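You operate a simulated robot arm through the tools that you are given. There is no shell and no other tool.

The job below is to be done with a simulated robot arm. You get a single attempt, and the scene is never put back.

JOB
Lower the tower mast to the green band and pin it there.
Fine: wind with the blue lever at DOWN, where the winch's brake holds the load; put it back to UP. Where these are worked on the way, their far stop is far enough and under half their travel is too little: blue lever.

Only the result counts: the job must be done as asked and must still hold three seconds after the hand-in. Knocking over, shifting, dropping, spilling or breaking anything else fails it.

ROBOT AND FRAMES
A 6-joint arm with a two-finger parallel gripper, fixed in place. Base frame: the origin is at the foot of the arm, x ahead of it, y to its left, z up. Units: mm, rad, N and s.
With the tool pointing down near the work surface it reaches from about 100 to 660 mm from the base axis. Its first joint turns from -1.152 to 1.152 rad. Payload 2.45 kg.
Tool frame: the origin (TCP) lies between the finger pads and is the grasp point; the fingertips stand 24 mm ahead of it; z points along the fingers, y is the line along which they close. Largest opening 68 mm; finger width 17, thickness 10; the body of the gripper, 40 by 70 mm, starts 41 mm behind the TCP.
Orientation is told as [roll, pitch, yaw] about the base's x, y, z axes, in that order, counted from this pose: with the fingers straight down and closing along the base's y, the tool's x points along the base's -x, its y along +y and its z along -z.

CONTROLS
- The arm moves only by the tool play_rows. Its argument "series" is a list of rows, each an object of numbers (a shift or turn left out is 0, a gripper value left out holds the last): "ax", "ay", "az": the turn, a rotation vector about the tool's x, y, z in rad; "tx", "ty", "tz": the shift along the tool's x, y, z in mm; "hand": the opening, from 0 (shut) to 1 (fully open). In form: [{"ax": .., "ay": .., "az": .., "tx": .., "ty": .., "tz": .., "hand": ..}, ...]. A call has 1 to 20 rows; each row is the pose to reach, as a shift and turn from the pose commanded when the call began, along the tool's axes at that moment. Each row takes 0.2 s and may step no farther than 50 mm and 0.15 rad from the row before; otherwise, or with a gripper value out of range, the whole call is refused. Where a pose cannot be reached the arm comes as near as it can. A force on the tool above 80 N (or 10 N above the force at the start of the call, whichever is more), or a blocked arm, ends the call early, and 0.2 s more pass. The fingers move at their own pace (about 108 mm/s each) and stop on an object; they squeeze with about 44 N. The grip force told is the motor's: it shows also when the fingers shut on nothing. Time passes only in rows, and 0.2 s behind the last, so rows that repeat a pose let the fingers close. The reply holds the time, the measured pose of the TCP, the force on the tool along the base axes, the opening and the grip force, in the units named above and with some noise, with the torque about the TCP (base axes, N m) and any sound that the robot's microphone picked up, and new pictures: "views" is both (left out), scene, wrist or none.
- Cameras (640 x 400 px; columns grow to the right, rows downward): "scene" is fixed at [172.2, 418.7, 1462.1]; the picture's right is [-0.70, -0.72, 0.00], its down [-0.42, 0.41, -0.81] and it looks along [0.58, -0.57, -0.59] (base axes); focal length 352 px, centre (320, 200). "wrist" rides on the gripper at [84, 11, -75] in the tool frame; the picture's right is [-0.13, 0.99, 0.00], its down [-0.60, -0.08, -0.79] and it looks along [-0.79, -0.10, 0.61] (tool axes); focal length 251 px, centre (320, 200). There is no depth. A picture from a camera that has moved, and an enlarged one, comes with that camera's place and axes in the base frame and with its lens.
- close_up(camera, box): a new picture of the part [left, top, right, bottom] of that camera's present view, enlarged. It takes no simulated time.
- sign_off(): hands the job in; it is judged then, once.

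Nothing tells you positions but the pictures and the camera data. Unless the task says otherwise, let go and move clear before handing in.

The tools are called after ">>>" as a command line: name --argument value ..., lists and objects as JSON in quotes. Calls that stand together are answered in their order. play_rows: Moves the arm, as the interface text tells. Its arguments: {"type":"object","properties":{"series":{"type":"array","items":{"type":"object","properties":{"ax":{"type":"number"},"ay":{"type":"number"},"az":{"type":"number"},"tx":{"type":"number"},"ty":{"type":"number"},"tz":{"type":"number"},"hand":{"type":"number"}}}},"views":{"type":"string","enum":["both","scene","wrist","none"]}},"required":["series"]} The other tools are called the same way: close_up (camera, box) takes an enlarged picture of a part of a camera's view; sign_off () hands the job in.

At the start:

```text
t: 0.0
tcp_pos: [435.7, -29.7, 1174.8]
ee_rot: [-0.001, -0.002, 0.002]
wrist_force: [-0.2, -0.1, 0.7]
wrist_torque: [0.02, 0.01, 0.01]
gripper_width: 68.1
finger_force: 0.1
```

scene: 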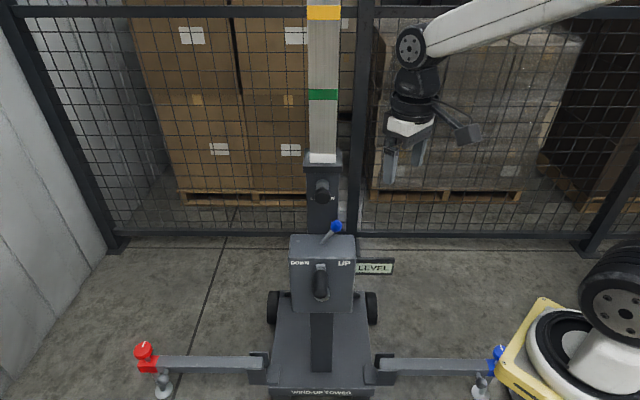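
wrist: 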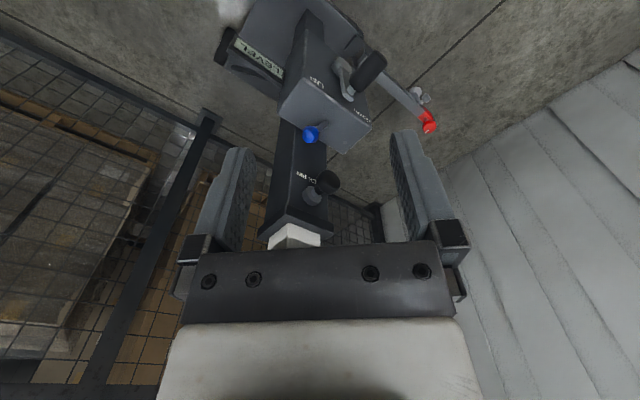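

I see a wind-up tower with a mast (white bands, green band, orange band), a clamp knob/pin on the outer tube, and a winch box with a blue lever (DOWN/UP) and a crank. I'll look closer before moving.

>>> close_up --camera "scene" --box '[240, 140, 400, 240]'

>>> close_up --camera "scene" --box '[240, 220, 400, 320]'

>>> close_up --camera "scene" --box '[120, 300, 520, 400]'

>>> close_up --camera "wrist" --box '[210, 0, 450, 150]'

>>> close_up --camera "wrist" --box '[240, 120, 400, 250]'

>>> close_up --camera "scene" --box '[240, 0, 400, 100]'

```text
4.00 times, centred on (320, 190) of scene
camera zoom: at [172.2, 418.7, 1462.1], right [-0.7, -0.72, 0.0], down [-0.42, 0.41, -0.81], along [0.58, -0.57, -0.59], focal length 1409 px, centre (320, 240)
```

zoom: 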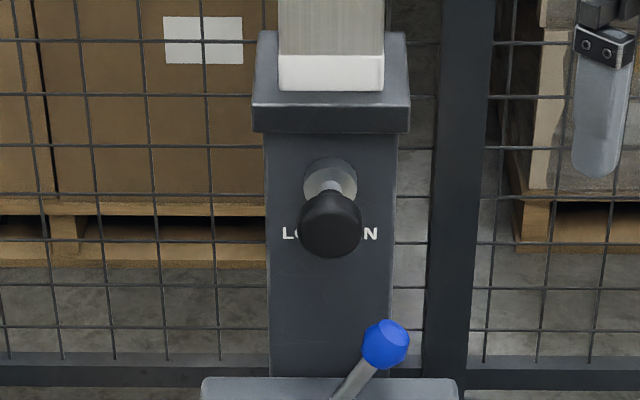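

```text
4.00 times, centred on (320, 270) of scene
camera zoom: at [172.2, 418.7, 1462.1], right [-0.7, -0.72, 0.0], down [-0.42, 0.41, -0.81], along [0.58, -0.57, -0.59], focal length 1409 px, centre (320, -80)
```

zoom: 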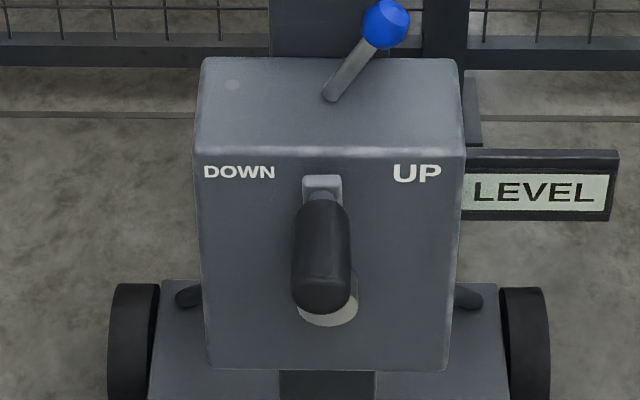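

```text
1.60 times, centred on (320, 350) of scene
camera zoom: at [172.2, 418.7, 1462.1], right [-0.7, -0.72, 0.0], down [-0.42, 0.41, -0.81], along [0.58, -0.57, -0.59], focal length 564 px, centre (320, -40)
```

zoom: 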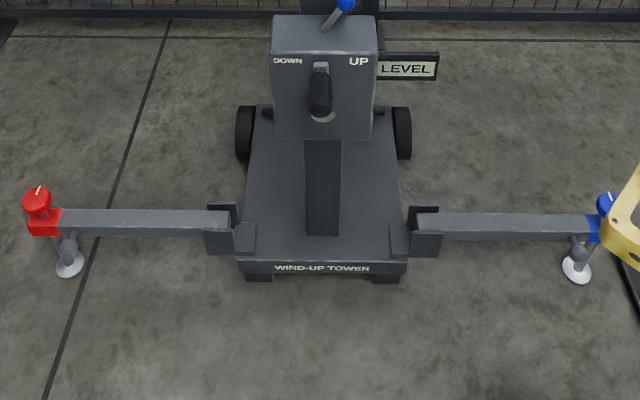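

```text
2.67 times, centred on (330, 75) of wrist
camera zoom: at [352.0, -19.5, 1250.0], right [0.13, 0.99, 0.0], down [0.6, -0.08, 0.79], along [0.79, -0.1, -0.61], focal length 670 px, centre (293, 533)
```

zoom: 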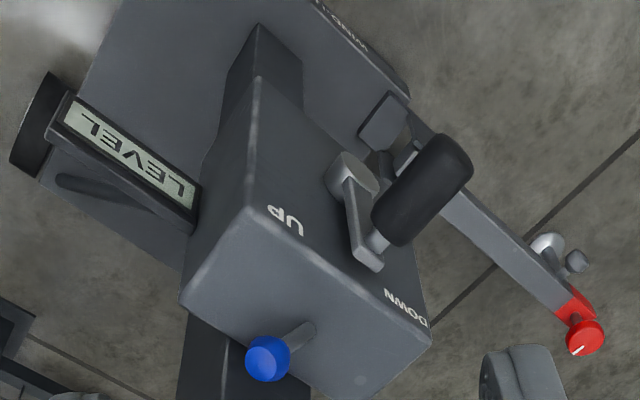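

```text
3.08 times, centred on (320, 185) of wrist
camera zoom: at [352.0, -19.5, 1250.0], right [0.13, 0.99, 0.0], down [0.6, -0.08, 0.79], along [0.79, -0.1, -0.61], focal length 774 px, centre (320, 246)
```

zoom: 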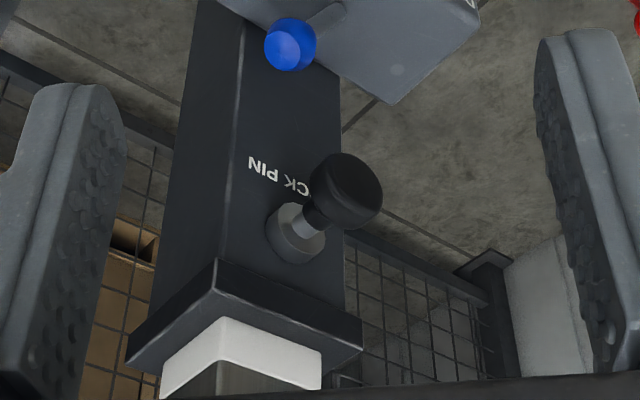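

```text
4.00 times, centred on (320, 50) of scene
camera zoom: at [172.2, 418.7, 1462.1], right [-0.7, -0.72, 0.0], down [-0.42, 0.41, -0.81], along [0.58, -0.57, -0.59], focal length 1409 px, centre (320, 800)
```

zoom: 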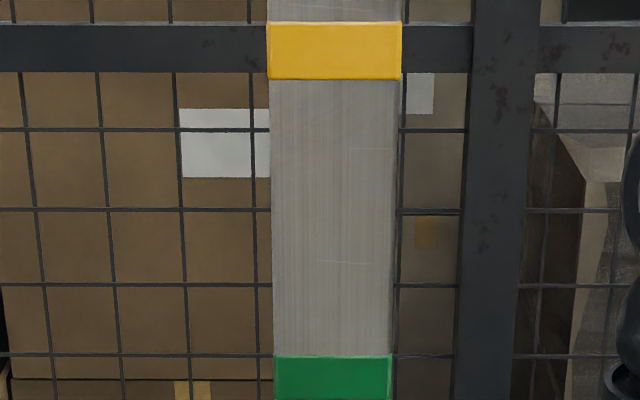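

The tower faces the camera squarely. I take its outward normal to be about (-0.71, 0.70, 0). The blue lever knob is near (610,-68,913), the lock-pin knob near (632,-42,1001), and the crank handle runs from (582,15,832) to (545,50,832). First I turn the tool to face the tower and move in front of it.

>>> play_rows --series '[{"az": 0.13, "tx": -7, "ty": 15, "tz": 20}, {"az": 0.26, "tx": -14, "ty": 30, "tz": 40}, {"az": 0.39, "tx": -21, "ty": 45, "tz": 60}, {"az": 0.52, "tx": -29, "ty": 60, "tz": 80}, {"az": 0.65, "tx": -36, "ty": 75, "tz": 100}, {"az": 0.775, "tx": -43, "ty": 89, "tz": 125}, {"az": 0.775, "tx": -43, "ty": 89, "tz": 125}]'

```text
t: 1.6
tcp_pos: [478.1, 59.7, 1049.8]
ee_rot: [0.0, 0.0, -0.777]
wrist_force: [0.3, -0.3, -0.8]
wrist_torque: [0.01, 0.01, 0.02]
gripper_width: 67.8
finger_force: 0.0
camera wrist: at [427.3, 126.0, 1124.6], right [0.79, 0.62, 0.0], down [0.38, -0.48, 0.79], along [0.49, -0.62, -0.61], focal length 251 px, centre (320, 200)
```

scene: 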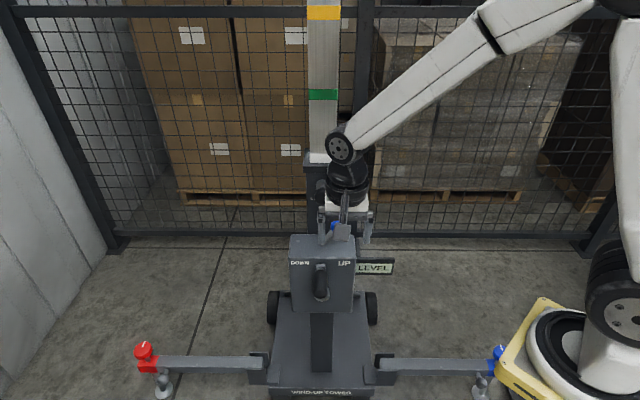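
wrist: 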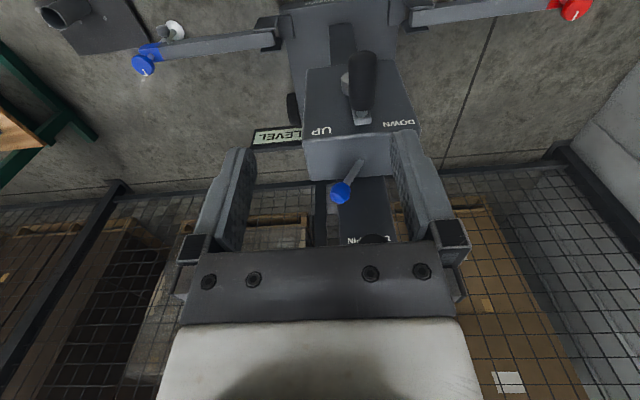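

The tool now faces the tower. Next I tilt the fingers 45° toward it and pre-position above and in front of the blue lever knob.

>>> play_rows --series '[{"ay": -0.13, "tx": -15, "tz": 14}, {"ay": -0.26, "tx": -35, "tz": 28}, {"ay": -0.39, "tx": -55, "tz": 42}, {"ay": -0.52, "tx": -75, "tz": 56}, {"ay": -0.65, "tx": -100, "tz": 70, "ty": 1}, {"ay": -0.785, "tx": -131, "tz": 85, "ty": 2}, {"ay": -0.785, "tx": -131, "tz": 85, "ty": 2}]'

```text
t: 3.2
tcp_pos: [577.2, -32.4, 964.0]
ee_rot: [0.0, -0.787, -0.774]
wrist_force: [-0.1, -0.1, 0.1]
wrist_torque: [-0.01, 0.02, -0.01]
gripper_width: 68.1
finger_force: 0.0
camera wrist: at [505.4, 54.3, 957.1], right [0.76, 0.64, 0.09], down [-0.15, 0.04, 0.99], along [0.63, -0.76, 0.13], focal length 251 px, centre (320, 200)
```

scene: 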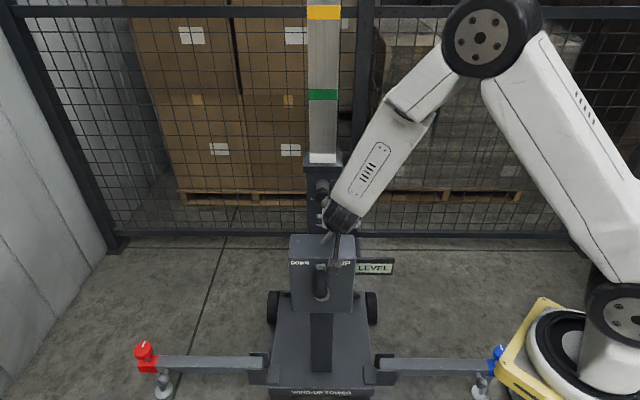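
wrist: 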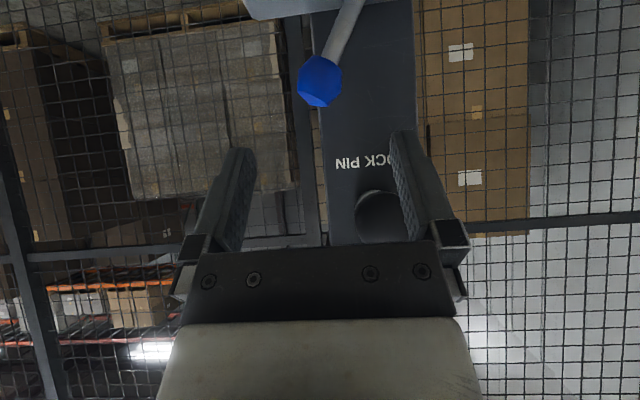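

The knob is centred between the fingers. I advance along the tool axis so the fingers straddle the blue knob, keeping clear of the lock pin above.

>>> play_rows --series '[{"tz": 17}, {"tz": 34}, {"tz": 51}, {"tz": 66}, {"tz": 66}]'

>>> close_up --camera "scene" --box '[260, 160, 420, 260]'

```text
t: 4.4
tcp_pos: [607.2, -63.7, 918.3]
ee_rot: [-0.002, -0.787, -0.774]
wrist_force: [0.2, 0.4, 0.7]
wrist_torque: [0.01, 0.03, -0.01]
gripper_width: 68.1
finger_force: 0.1
camera wrist: at [536.0, 22.4, 912.1], right [0.76, 0.64, 0.09], down [-0.15, 0.04, 0.99], along [0.63, -0.76, 0.13], focal length 251 px, centre (320, 200)
```

scene: 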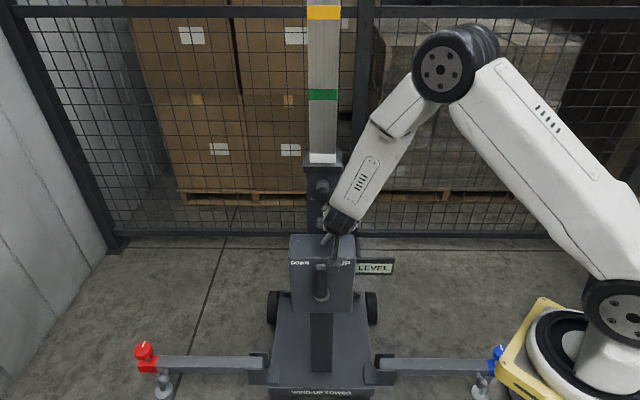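
wrist: 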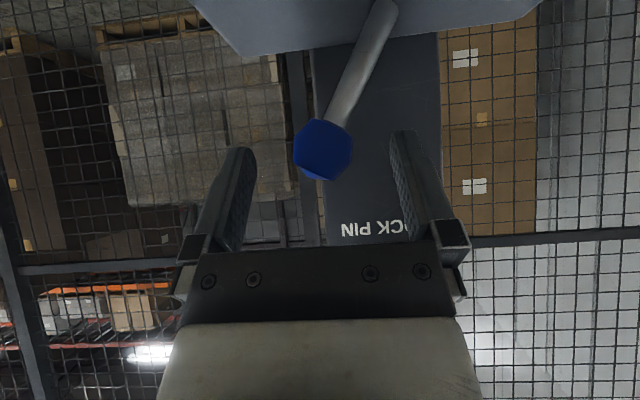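

```text
4.00 times, centred on (340, 210) of scene
camera zoom: at [172.2, 418.6, 1462.1], right [-0.7, -0.72, 0.0], down [-0.42, 0.41, -0.81], along [0.58, -0.57, -0.59], focal length 1409 px, centre (240, 160)
```

zoom: 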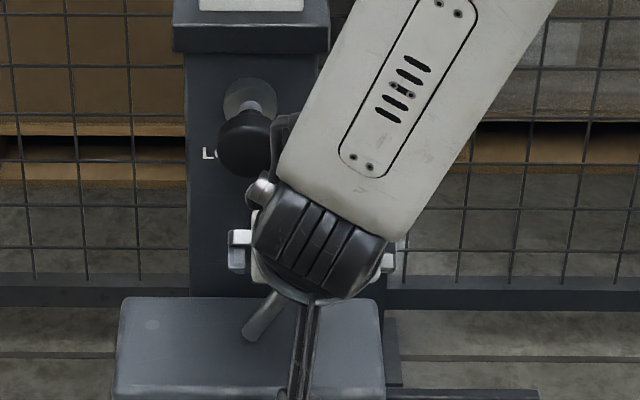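

The knob is between the fingers, about 15 mm ahead of the TCP. I narrow the fingers a little and sweep the lever toward DOWN, which is tool +y.

>>> play_rows --series '[{"tz": 6, "hand": 0.62}, {"tz": 6}, {"tz": 5, "ty": 10}, {"tz": 4, "ty": 20}, {"tz": 3, "ty": 30}, {"tz": 3, "ty": 40}, {"tz": 4, "ty": 50}, {"tz": 5, "ty": 60}, {"tz": 6, "ty": 67}, {"tz": 6, "ty": 72}]'

>>> close_up --camera "scene" --box '[260, 160, 420, 260]'

```text
t: 6.6
tcp_pos: [659.8, -15.9, 915.5]
ee_rot: [-0.001, -0.786, -0.775]
wrist_force: [-0.1, 0.2, -1.0]
wrist_torque: [0.01, 0.01, 0.02]
gripper_width: 42.1
finger_force: 0.2
camera wrist: at [588.9, 70.9, 908.1], right [0.76, 0.65, 0.09], down [-0.15, 0.04, 0.99], along [0.63, -0.76, 0.13], focal length 251 px, centre (320, 200)
```

scene: 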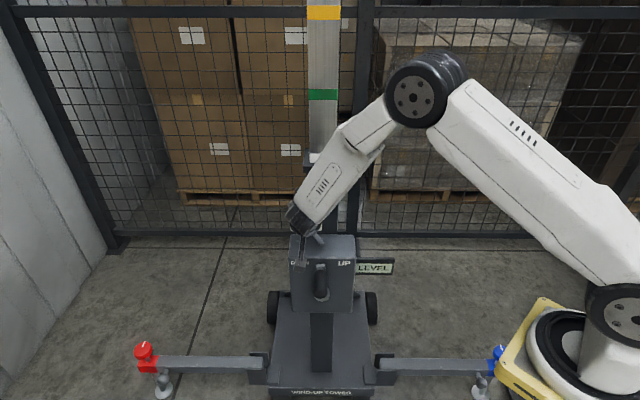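
wrist: 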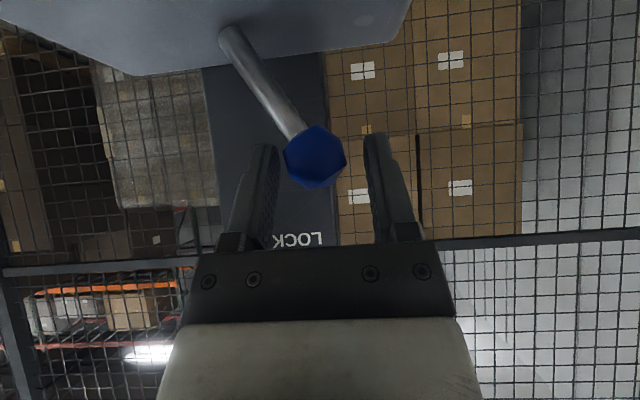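

```text
4.00 times, centred on (340, 210) of scene
camera zoom: at [172.2, 418.7, 1462.1], right [-0.7, -0.72, 0.0], down [-0.42, 0.41, -0.81], along [0.58, -0.57, -0.59], focal length 1409 px, centre (240, 160)
```

zoom: 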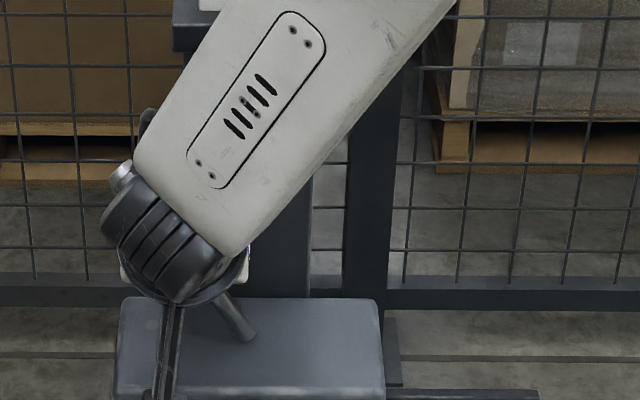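

The lever has gone over to the DOWN side. I push a little further to make sure it's at its stop.

>>> play_rows --series '[{"ty": 4}, {"ty": 8}, {"ty": 12}, {"ty": 12}]' --views "wrist"

```text
t: 7.6
tcp_pos: [667.9, -8.7, 913.6]
ee_rot: [-0.002, -0.785, -0.775]
wrist_force: [-10.4, -9.3, 1.5]
wrist_torque: [-0.18, 0.1, -0.14]
gripper_width: 52.9
finger_force: 6.7
camera wrist: at [596.5, 77.9, 907.8], right [0.76, 0.64, 0.09], down [-0.15, 0.04, 0.99], along [0.63, -0.77, 0.12], focal length 251 px, centre (320, 200)
```

wrist: 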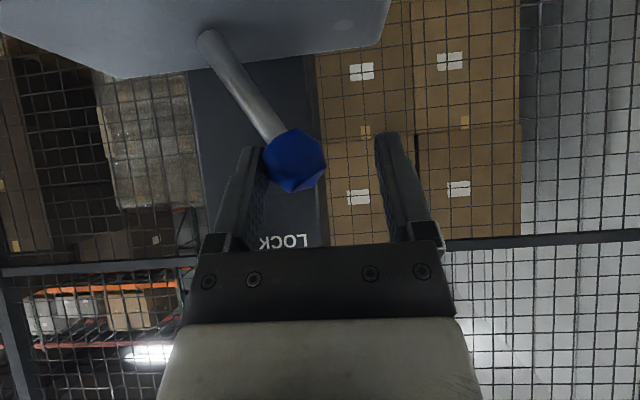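

The lever is firmly at its DOWN stop. I back off, retreat, and turn the tool horizontal in front of the lock-pin knob.

>>> play_rows --series '[{"ty": -6, "hand": 0.8}, {"ty": -12, "hand": 1.0}, {"ty": -12, "tz": -20}, {"ty": -12, "tz": -45}, {"ty": -12, "tz": -70}, {"ty": -12, "tz": -95}, {"ty": -12, "tz": -95}]' --views "none"

>>> play_rows --series '[{"ay": -0.13, "tz": -8, "tx": 2, "ty": -5}, {"ay": -0.26, "tz": -16, "tx": 4, "ty": -10}, {"ay": -0.39, "tz": -24, "tx": 6, "ty": -17}, {"ay": -0.52, "tz": -32, "tx": 8, "ty": -24}, {"ay": -0.65, "tz": -38, "tx": 10, "ty": -30}, {"ay": -0.785, "tz": -43, "tx": 11, "ty": -35}, {"ay": -0.785, "tz": -43, "tx": 11, "ty": -35}]'

>>> close_up --camera "scene" --box '[260, 180, 420, 280]'

```text
t: 9.2
tcp_pos: [611.9, 29.9, 983.0]
ee_rot: [-0.001, -0.785, -0.776]
wrist_force: [1.2, 0.1, 0.0]
wrist_torque: [0.02, 0.02, -0.01]
gripper_width: 67.9
finger_force: 0.2
```

```text
t: 10.8
tcp_pos: [560.8, 34.9, 1005.5]
ee_rot: [2.487, -1.567, 3.024]
wrist_force: [0.6, 0.0, -0.5]
wrist_torque: [0.0, -0.01, 0.01]
gripper_width: 68.3
finger_force: 0.1
camera wrist: at [515.3, 94.5, 920.9], right [0.69, 0.71, 0.13], down [-0.62, 0.5, 0.6], along [0.36, -0.5, 0.79], focal length 251 px, centre (320, 200)
```

scene: 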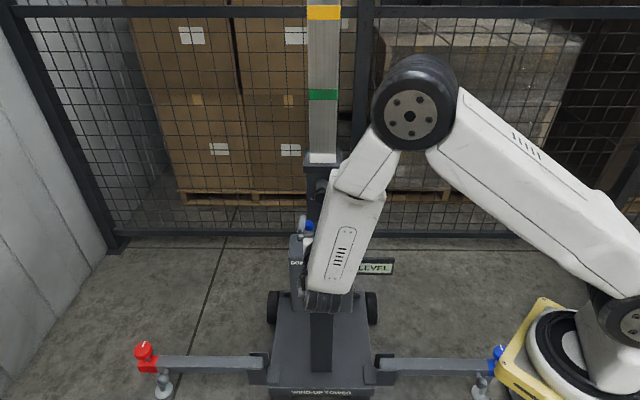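
wrist: 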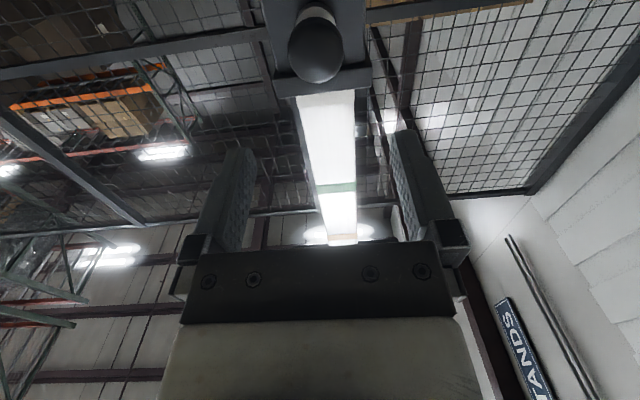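

```text
4.00 times, centred on (340, 230) of scene
camera zoom: at [172.2, 418.7, 1462.1], right [-0.7, -0.72, 0.0], down [-0.42, 0.41, -0.81], along [0.58, -0.57, -0.59], focal length 1409 px, centre (240, 80)
```

zoom: 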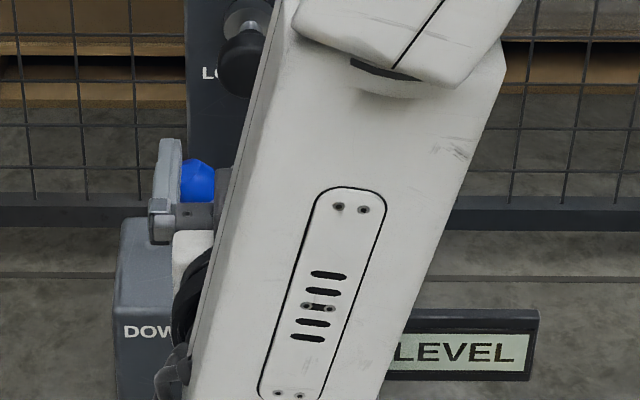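

>>> close_up --camera "wrist" --box '[240, 0, 400, 100]'

>>> close_up --camera "scene" --box '[280, 140, 360, 190]'

```text
4.00 times, centred on (320, 50) of wrist
camera zoom: at [515.3, 94.5, 920.9], right [0.69, 0.71, 0.13], down [-0.62, 0.5, 0.6], along [0.36, -0.5, 0.79], focal length 1006 px, centre (320, 800)
```

zoom: 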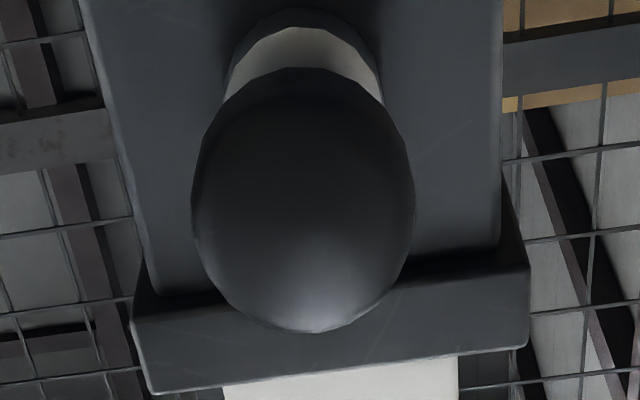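

```text
8.00 times, centred on (320, 165) of scene
camera zoom: at [172.2, 418.7, 1462.1], right [-0.7, -0.72, 0.0], down [-0.42, 0.41, -0.81], along [0.58, -0.57, -0.59], focal length 2818 px, centre (320, 480)
```

zoom: 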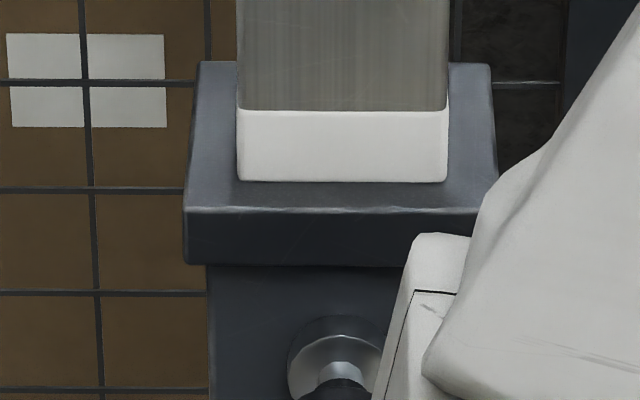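

The pin knob is about 110 mm ahead, slightly below the tool axis. I approach with the fingers open.

>>> play_rows --series '[{"tx": 7, "ty": -2, "tz": 20}, {"tx": 7, "ty": -2, "tz": 45}, {"tx": 7, "ty": -2, "tz": 70}, {"tx": 7, "ty": -2, "tz": 90}, {"tx": 7, "ty": -2, "tz": 103}, {"tx": 7, "ty": -2, "tz": 103}]'

>>> close_up --camera "scene" --box '[260, 160, 420, 260]'

```text
t: 12.2
tcp_pos: [632.7, -38.9, 997.1]
ee_rot: [-0.205, -1.569, -0.567]
wrist_force: [0.3, -0.6, -0.2]
wrist_torque: [-0.03, -0.03, -0.02]
gripper_width: 68.0
finger_force: 0.0
camera wrist: at [586.7, 20.4, 913.0], right [0.69, 0.71, 0.13], down [-0.62, 0.5, 0.6], along [0.36, -0.5, 0.79], focal length 251 px, centre (320, 200)
```

scene: 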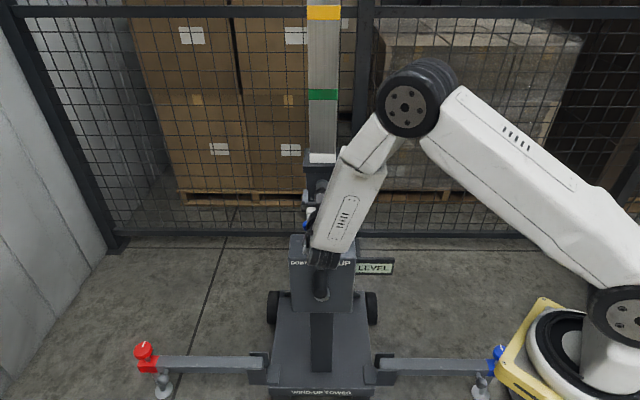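
wrist: 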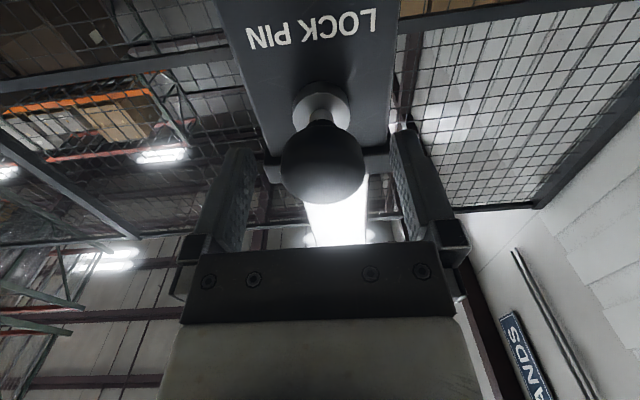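

```text
4.00 times, centred on (340, 210) of scene
camera zoom: at [172.2, 418.6, 1462.1], right [-0.7, -0.72, 0.0], down [-0.42, 0.41, -0.81], along [0.58, -0.57, -0.59], focal length 1409 px, centre (240, 160)
```

zoom: 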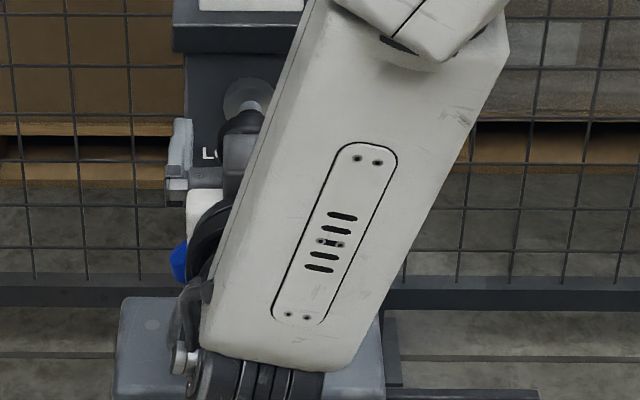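

The knob is nearly centred in the fingers. I make a small correction and then grip it.

>>> play_rows --series '[{"tx": 2, "tz": 6}, {"tx": 2, "tz": 6, "hand": 0.3}, {"tx": 2, "tz": 6, "hand": 0.0}, {"tx": 2, "tz": 6, "hand": 0.0}, {"tx": 2, "tz": 6, "hand": 0.0}]'

```text
t: 13.4
tcp_pos: [636.0, -42.8, 996.0]
ee_rot: [0.206, -1.569, -0.977]
wrist_force: [9.2, 9.9, -2.6]
wrist_torque: [0.05, 0.03, -0.25]
gripper_width: 36.8
finger_force: 45.4
camera wrist: at [592.0, 17.0, 911.4], right [0.69, 0.71, 0.13], down [-0.62, 0.5, 0.6], along [0.36, -0.5, 0.79], focal length 251 px, centre (320, 200)
```

scene: 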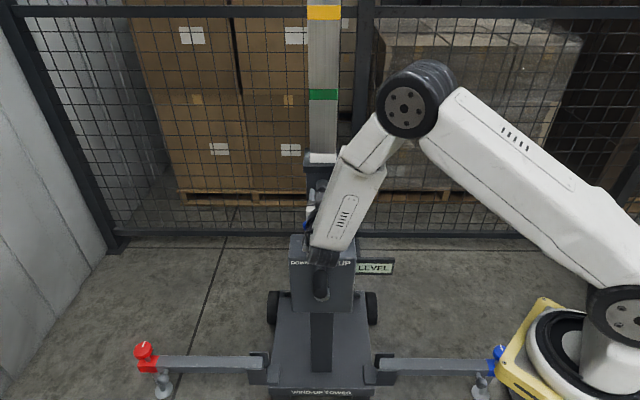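
wrist: 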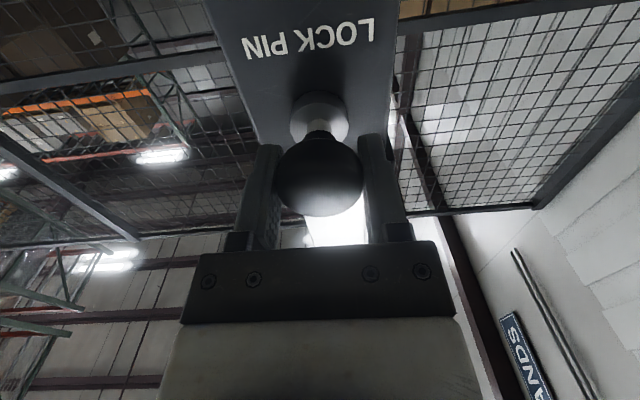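

The knob is gripped at 36.8 mm wide. I pull it straight out, watching the force and travel.

>>> play_rows --series '[{"ty": 2}, {"ty": 2, "tz": -4}, {"ty": 2, "tz": -8}, {"ty": 2, "tz": -12}, {"ty": 2, "tz": -16}]'

```text
t: 14.6
tcp_pos: [625.6, -32.7, 995.7]
ee_rot: [-0.323, -1.571, -0.452]
wrist_force: [5.5, 3.8, -4.8]
wrist_torque: [-0.47, -0.63, -0.53]
gripper_width: 36.8
finger_force: 44.9
camera wrist: at [580.9, 28.3, 911.4], right [0.69, 0.71, 0.13], down [-0.62, 0.5, 0.6], along [0.36, -0.5, 0.79], focal length 251 px, centre (320, 200)
```

scene: 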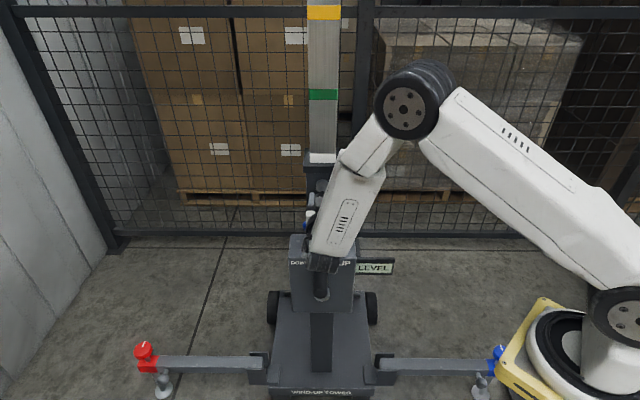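
wrist: 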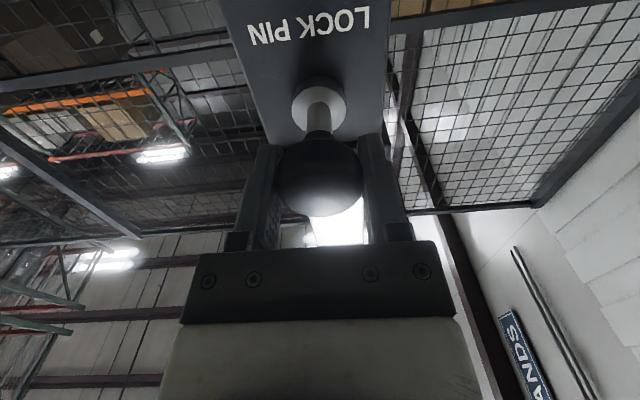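

The pin is coming out easily, about 15 mm so far. I continue until it resists.

>>> play_rows --series '[{"tz": -4}, {"tz": -8}, {"tz": -12}, {"tz": -12}]'

```text
t: 15.6
tcp_pos: [617.1, -23.8, 995.5]
ee_rot: [2.523, -1.57, 2.981]
wrist_force: [-2.5, -1.4, 11.2]
wrist_torque: [0.21, 0.19, -0.39]
gripper_width: 36.8
finger_force: 45.0
camera wrist: at [573.1, 36.5, 911.2], right [0.69, 0.71, 0.13], down [-0.62, 0.5, 0.6], along [0.36, -0.5, 0.79], focal length 251 px, centre (320, 200)
```

scene: 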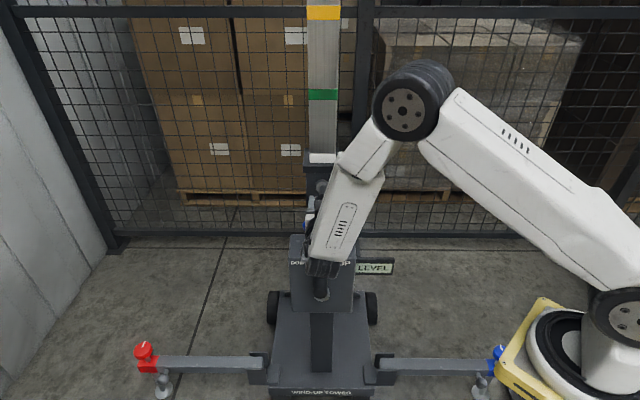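
wrist: 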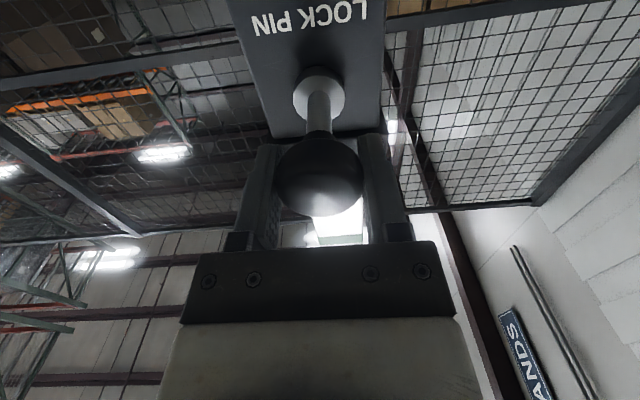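

>>> play_rows --series '[{"tz": -3}, {"tz": -6}, {"tz": -9}, {"tz": -9}]'

```text
t: 16.6
tcp_pos: [610.7, -18.7, 995.2]
ee_rot: [0.56, -1.569, -1.335]
wrist_force: [14.8, -15.2, 5.2]
wrist_torque: [-0.75, -0.61, -0.25]
gripper_width: 36.7
finger_force: 45.1
camera wrist: at [567.0, 42.6, 911.3], right [0.69, 0.71, 0.13], down [-0.62, 0.5, 0.6], along [0.36, -0.5, 0.79], focal length 251 px, centre (320, 200)
```

scene: 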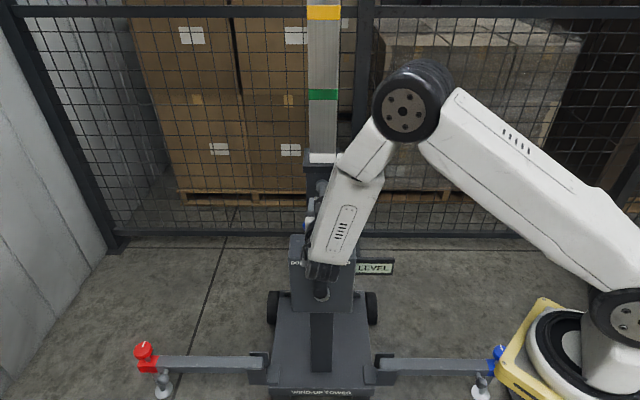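
wrist: 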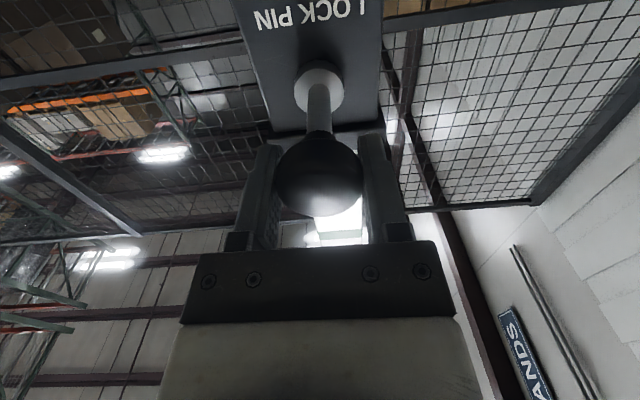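

About 35 mm out, it now resists at about 21 N, which looks like its stop. I ease back slightly, let go, and see whether it stays out.

>>> play_rows --series '[{"tz": 1}, {"tz": 1, "hand": 0.6}, {"tz": 1, "hand": 1.0}, {"tz": 1, "hand": 1.0}, {"tz": 1, "hand": 1.0}]' --views "wrist"

```text
t: 17.8
tcp_pos: [612.7, -17.7, 996.1]
ee_rot: [-0.101, -1.571, -0.674]
wrist_force: [0.3, 0.1, -0.2]
wrist_torque: [0.0, -0.01, -0.02]
gripper_width: 68.1
finger_force: 0.3
camera wrist: at [567.2, 42.4, 911.8], right [0.69, 0.71, 0.13], down [-0.62, 0.5, 0.6], along [0.36, -0.5, 0.79], focal length 251 px, centre (320, 200)
```

wrist: 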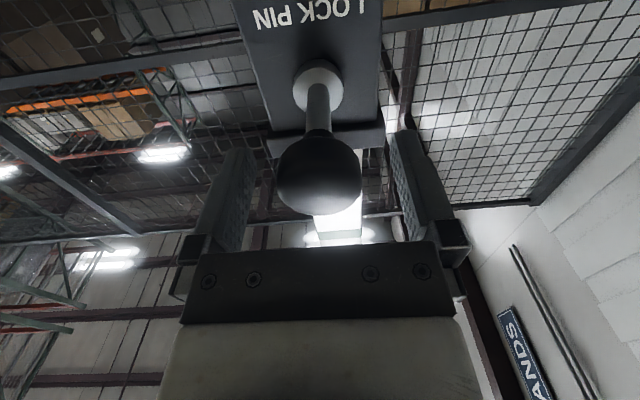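

The pin stays out on its own. I retreat, tilt the tool back to 45°, and drop down to look at the crank head-on.

>>> play_rows --series '[{"tz": -30}, {"tz": -70}, {"tz": -110}, {"tz": -140}, {"tz": -150, "tx": 20, "ay": 0.13}, {"tz": -155, "tx": 45, "ay": 0.26}, {"tz": -160, "tx": 70, "ay": 0.39}, {"tz": -165, "tx": 95, "ay": 0.52}, {"tz": -165, "tx": 120, "ay": 0.65}, {"tz": -165, "tx": 146, "ay": 0.785}, {"tz": -165, "tx": 146, "ay": 0.785}]'

>>> close_up --camera "scene" --box '[280, 140, 360, 190]'

```text
t: 20.2
tcp_pos: [492.0, 99.4, 847.8]
ee_rot: [0.0, -0.783, -0.775]
wrist_force: [0.0, 0.1, -0.5]
wrist_torque: [0.02, -0.01, -0.01]
gripper_width: 67.7
finger_force: 0.0
camera wrist: at [421.2, 185.8, 841.4], right [0.76, 0.64, 0.09], down [-0.15, 0.04, 0.99], along [0.63, -0.76, 0.12], focal length 251 px, centre (320, 200)
```

scene: 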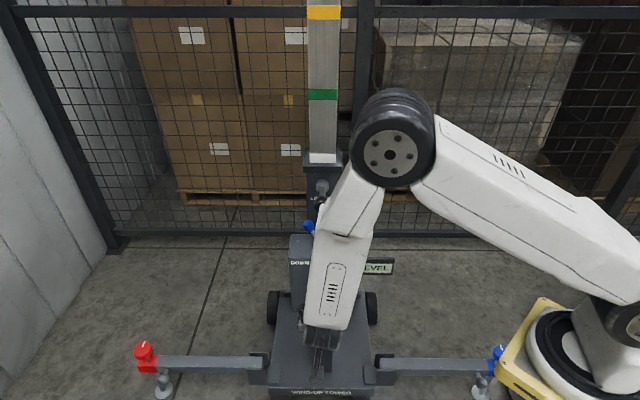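
wrist: 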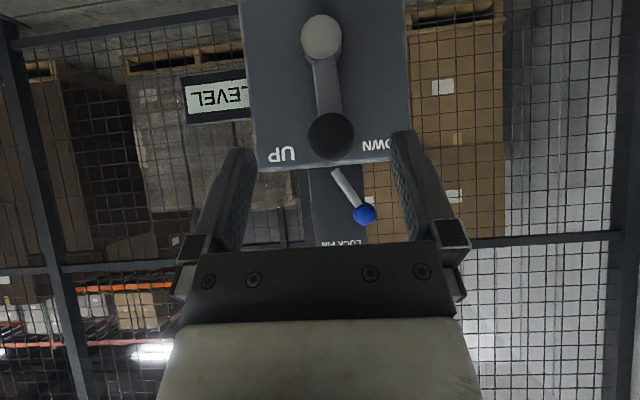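

```text
8.00 times, centred on (320, 165) of scene
camera zoom: at [172.2, 418.6, 1462.1], right [-0.7, -0.72, 0.0], down [-0.42, 0.41, -0.81], along [0.58, -0.57, -0.59], focal length 2818 px, centre (320, 480)
```

zoom: 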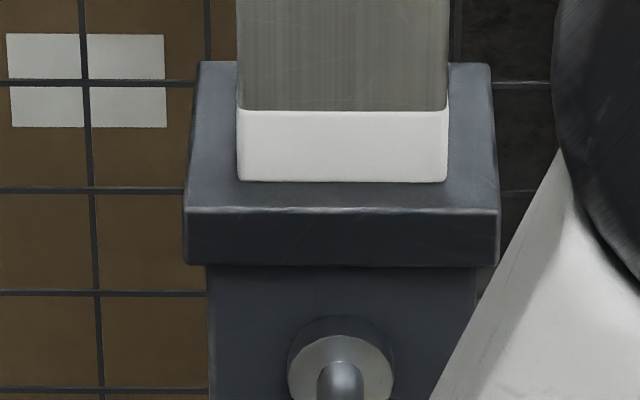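

The mast hasn't moved, and the lever is at DOWN. The crank hub is at about z 718 with the handle about 105 mm above it (z≈823, lateral ≈420 in the tower frame). I turn the tool horizontal and line up with the handle.

>>> play_rows --series '[{"ay": -0.13, "tz": 6, "tx": 0, "ty": 1}, {"ay": -0.26, "tz": 12, "tx": -1, "ty": 2}, {"ay": -0.39, "tz": 18, "tx": -1, "ty": 3}, {"ay": -0.52, "tz": 24, "tx": -2, "ty": 4}, {"ay": -0.65, "tz": 30, "tx": -2, "ty": 4}, {"ay": -0.785, "tz": 38, "tx": -3, "ty": 4}, {"ay": -0.785, "tz": 38, "tx": -3, "ty": 4}]'

>>> close_up --camera "scene" --box '[240, 240, 400, 340]'

```text
t: 21.8
tcp_pos: [551.8, 104.6, 825.9]
ee_rot: [-1.799, -1.566, 1.021]
wrist_force: [-0.6, -0.4, 0.4]
wrist_torque: [-0.02, -0.02, -0.04]
gripper_width: 67.9
finger_force: 0.1
out of reach, approached as far as the arm can: row 1, 2, 3, 4, 5, 6, 7
camera wrist: at [507.2, 164.9, 741.3], right [0.7, 0.71, 0.12], down [-0.62, 0.5, 0.6], along [0.36, -0.5, 0.79], focal length 251 px, centre (320, 200)
```

scene: 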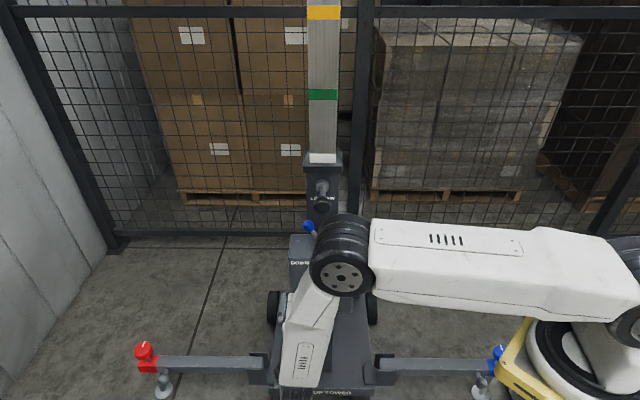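
wrist: 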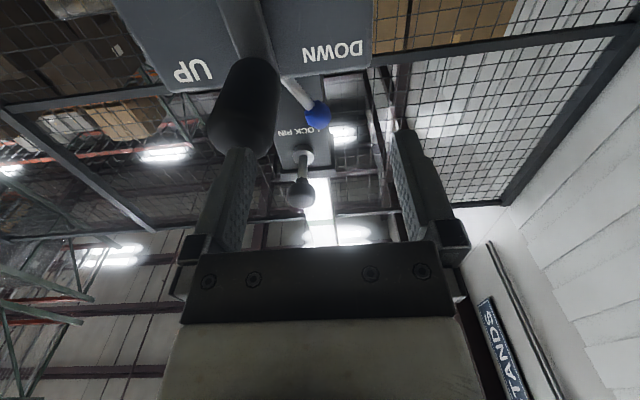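

```text
4.00 times, centred on (320, 290) of scene
camera zoom: at [172.2, 418.7, 1462.1], right [-0.7, -0.72, 0.0], down [-0.42, 0.41, -0.81], along [0.58, -0.57, -0.59], focal length 1409 px, centre (320, -160)
```

zoom: 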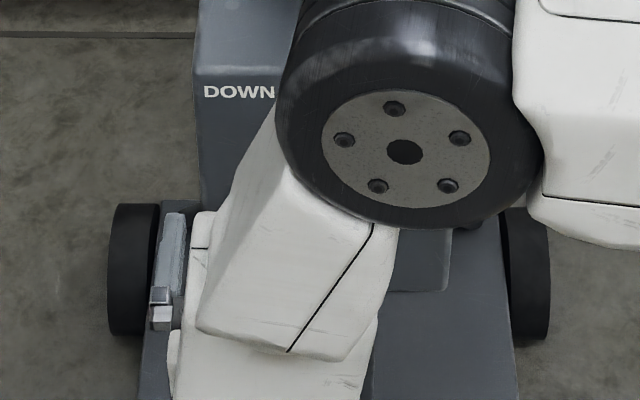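

The horizontal pose isn't reachable this close in; the arm folded and missed by about 45 mm. I back out to the 45° pose, where it was fine, and will use a steeper tool angle for the crank.

>>> play_rows --series '[{"ay": 0.13, "tz": -6, "tx": -5}, {"ay": 0.26, "tz": -12, "tx": -10}, {"ay": 0.39, "tz": -18, "tx": -15, "ty": -1}, {"ay": 0.52, "tz": -24, "tx": -20, "ty": -2}, {"ay": 0.65, "tz": -27, "tx": -23, "ty": -3}, {"ay": 0.785, "tz": -29, "tx": -25, "ty": -4}, {"ay": 0.785, "tz": -29, "tx": -25, "ty": -4}]'

```text
t: 23.4
tcp_pos: [529.5, 123.9, 851.2]
ee_rot: [0.001, -0.784, -0.774]
wrist_force: [0.6, -0.4, 0.0]
wrist_torque: [0.01, -0.01, 0.02]
gripper_width: 67.9
finger_force: 0.2
camera wrist: at [458.7, 210.0, 845.3], right [0.76, 0.64, 0.09], down [-0.15, 0.04, 0.99], along [0.63, -0.76, 0.12], focal length 251 px, centre (320, 200)
```

scene: 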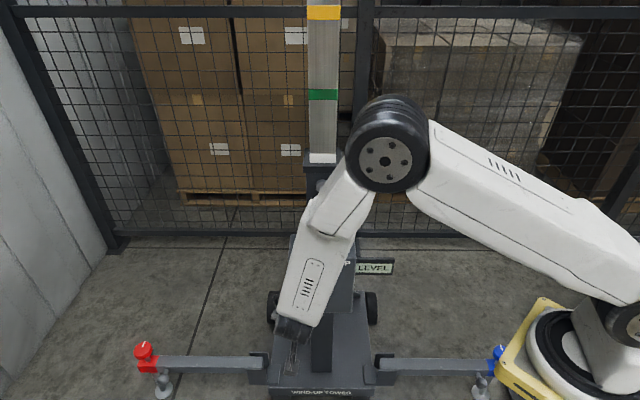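
wrist: 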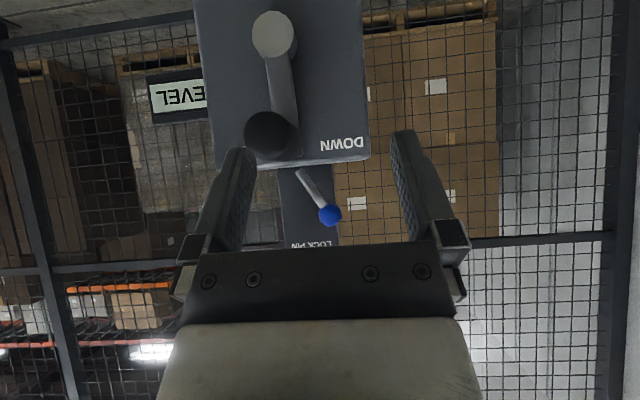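

Triangulating both views puts the handle end at n≈-362, t≈420.6, z≈818 and the hub at z≈714, so the crank radius is about 104 mm. I'll use a 30° tilt and come in above the handle.

>>> play_rows --series '[{"tx": -14, "tz": -14, "ty": -20}, {"tx": -28, "tz": -28, "ty": -39}, {"tx": -46, "tz": -10, "ty": -39, "ay": 0.13}, {"tx": -55, "tz": 20, "ty": -39, "ay": 0.26}, {"tx": -55, "tz": 20, "ty": -39, "ay": 0.26}]'

```text
t: 24.6
tcp_pos: [541.8, 63.2, 877.2]
ee_rot: [-0.001, -0.524, -0.776]
wrist_force: [0.1, 0.1, 0.2]
wrist_torque: [-0.04, 0.03, 0.0]
gripper_width: 68.1
finger_force: 0.0
camera wrist: at [471.1, 145.6, 900.3], right [0.77, 0.63, 0.07], down [0.04, -0.15, 0.99], along [0.63, -0.76, -0.13], focal length 251 px, centre (320, 200)
```

scene: 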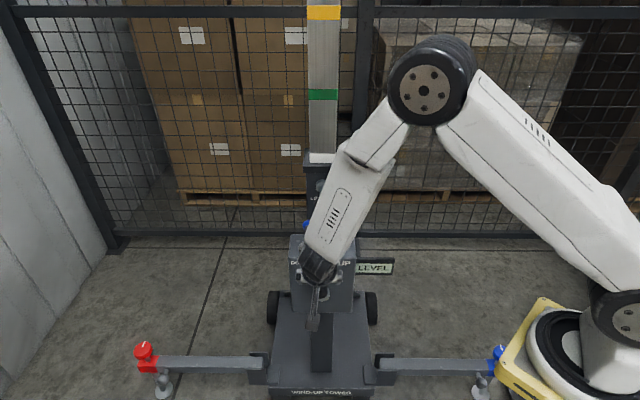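
wrist: 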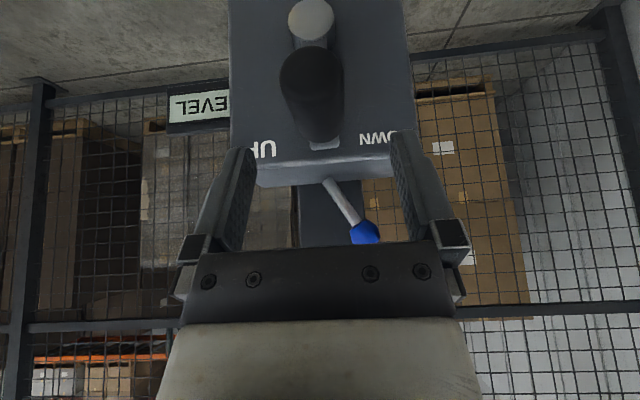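

Aligned above the handle. I descend over it and grip.

>>> play_rows --series '[{"tx": 1, "tz": 20, "ty": -5}, {"tx": 2, "tz": 40, "ty": -5}, {"tx": 3, "tz": 55, "ty": -5}, {"tx": 3, "tz": 66, "ty": -5}, {"tx": 3, "tz": 66, "ty": -5, "hand": 0.3}, {"tx": 3, "tz": 66, "ty": -5, "hand": 0.0}, {"tx": 3, "tz": 66, "ty": -5, "hand": 0.0}]'

>>> close_up --camera "scene" --box '[280, 140, 360, 190]'

```text
t: 26.2
tcp_pos: [561.2, 36.7, 821.3]
ee_rot: [0.008, -0.525, -0.775]
wrist_force: [15.3, 24.4, 4.2]
wrist_torque: [0.6, 0.51, -0.33]
gripper_width: 33.2
finger_force: 45.4
camera wrist: at [490.6, 121.6, 843.7], right [0.77, 0.63, 0.07], down [0.03, -0.15, 0.99], along [0.64, -0.76, -0.13], focal length 251 px, centre (320, 200)
```

scene: 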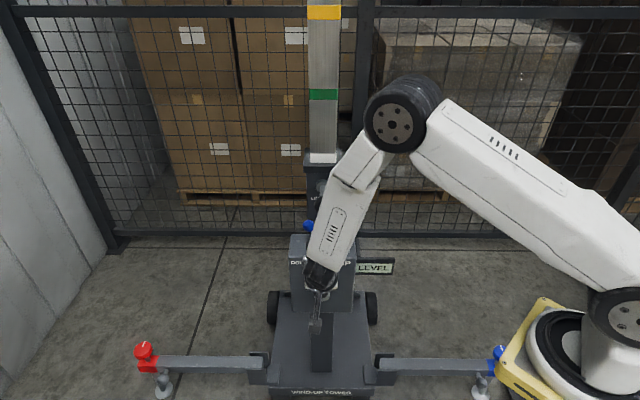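
wrist: 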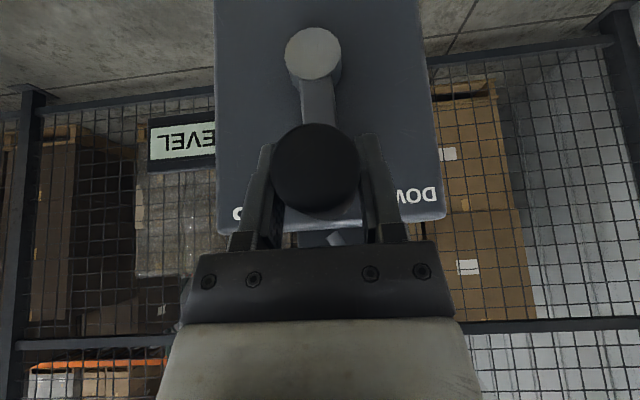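

```text
8.00 times, centred on (320, 165) of scene
camera zoom: at [172.5, 419.2, 1461.9], right [-0.7, -0.72, 0.0], down [-0.42, 0.41, -0.81], along [0.58, -0.57, -0.59], focal length 2818 px, centre (320, 480)
```

zoom: 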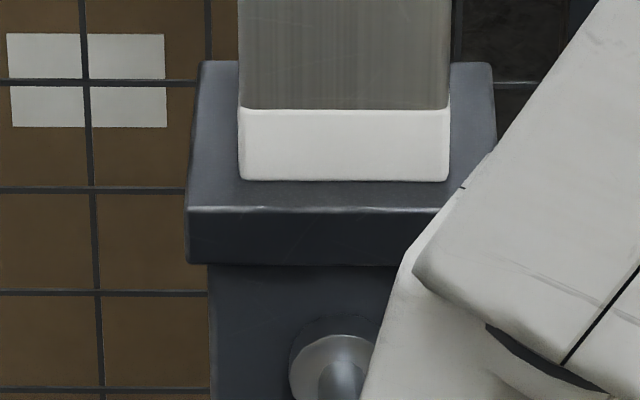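

The handle is gripped. I try a small counter-clockwise turn (top toward +t) and watch the mast.

>>> play_rows --series '[{"ty": 5}, {"ty": 10.4, "tx": 0.4, "tz": 0.8}, {"ty": 20.6, "tx": 1.4, "tz": 2.4}, {"ty": 30.6, "tx": 2.8, "tz": 4.9}, {"ty": 30.6, "tx": 2.8, "tz": 4.9}]'

>>> close_up --camera "scene" --box '[280, 140, 360, 190]'

```text
t: 27.4
tcp_pos: [580.9, 57.0, 813.9]
ee_rot: [0.0, -0.527, -0.775]
wrist_force: [-3.1, 4.2, 18.7]
wrist_torque: [-0.72, -0.7, -0.72]
gripper_width: 33.1
finger_force: 45.0
camera wrist: at [510.8, 141.2, 836.0], right [0.77, 0.63, 0.06], down [0.03, -0.14, 0.99], along [0.63, -0.76, -0.13], focal length 251 px, centre (320, 200)
```

scene: 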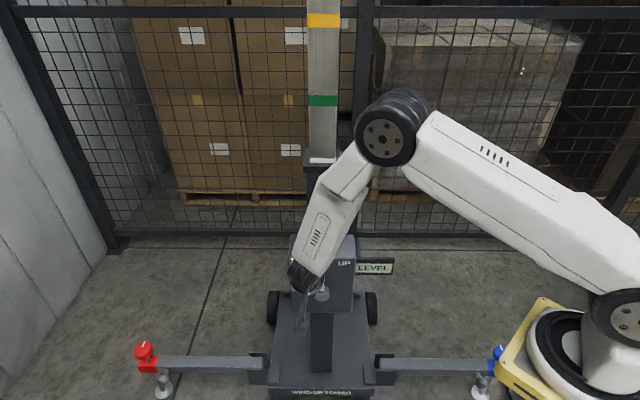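
wrist: 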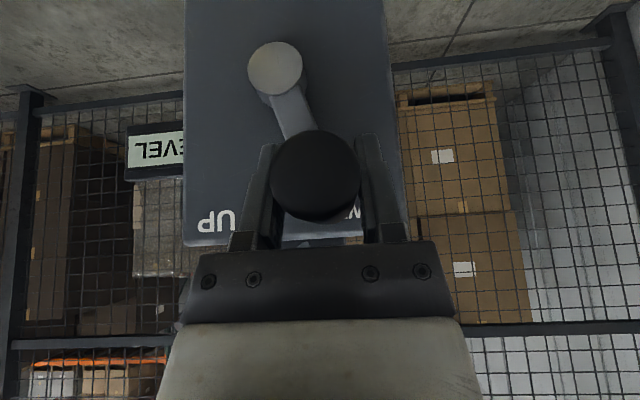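

```text
8.00 times, centred on (320, 165) of scene
camera zoom: at [171.7, 418.7, 1462.1], right [-0.7, -0.72, 0.0], down [-0.42, 0.41, -0.81], along [0.58, -0.57, -0.59], focal length 2818 px, centre (320, 480)
```

zoom: 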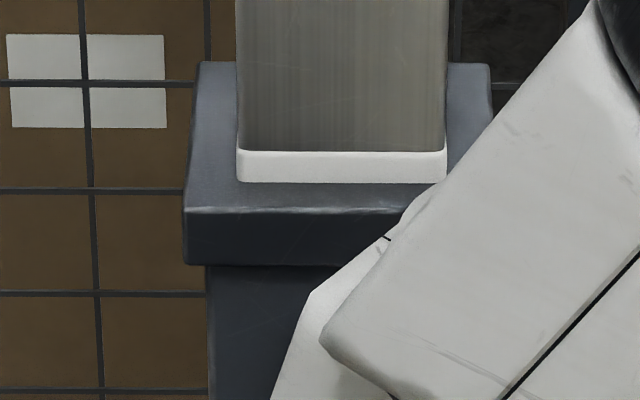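

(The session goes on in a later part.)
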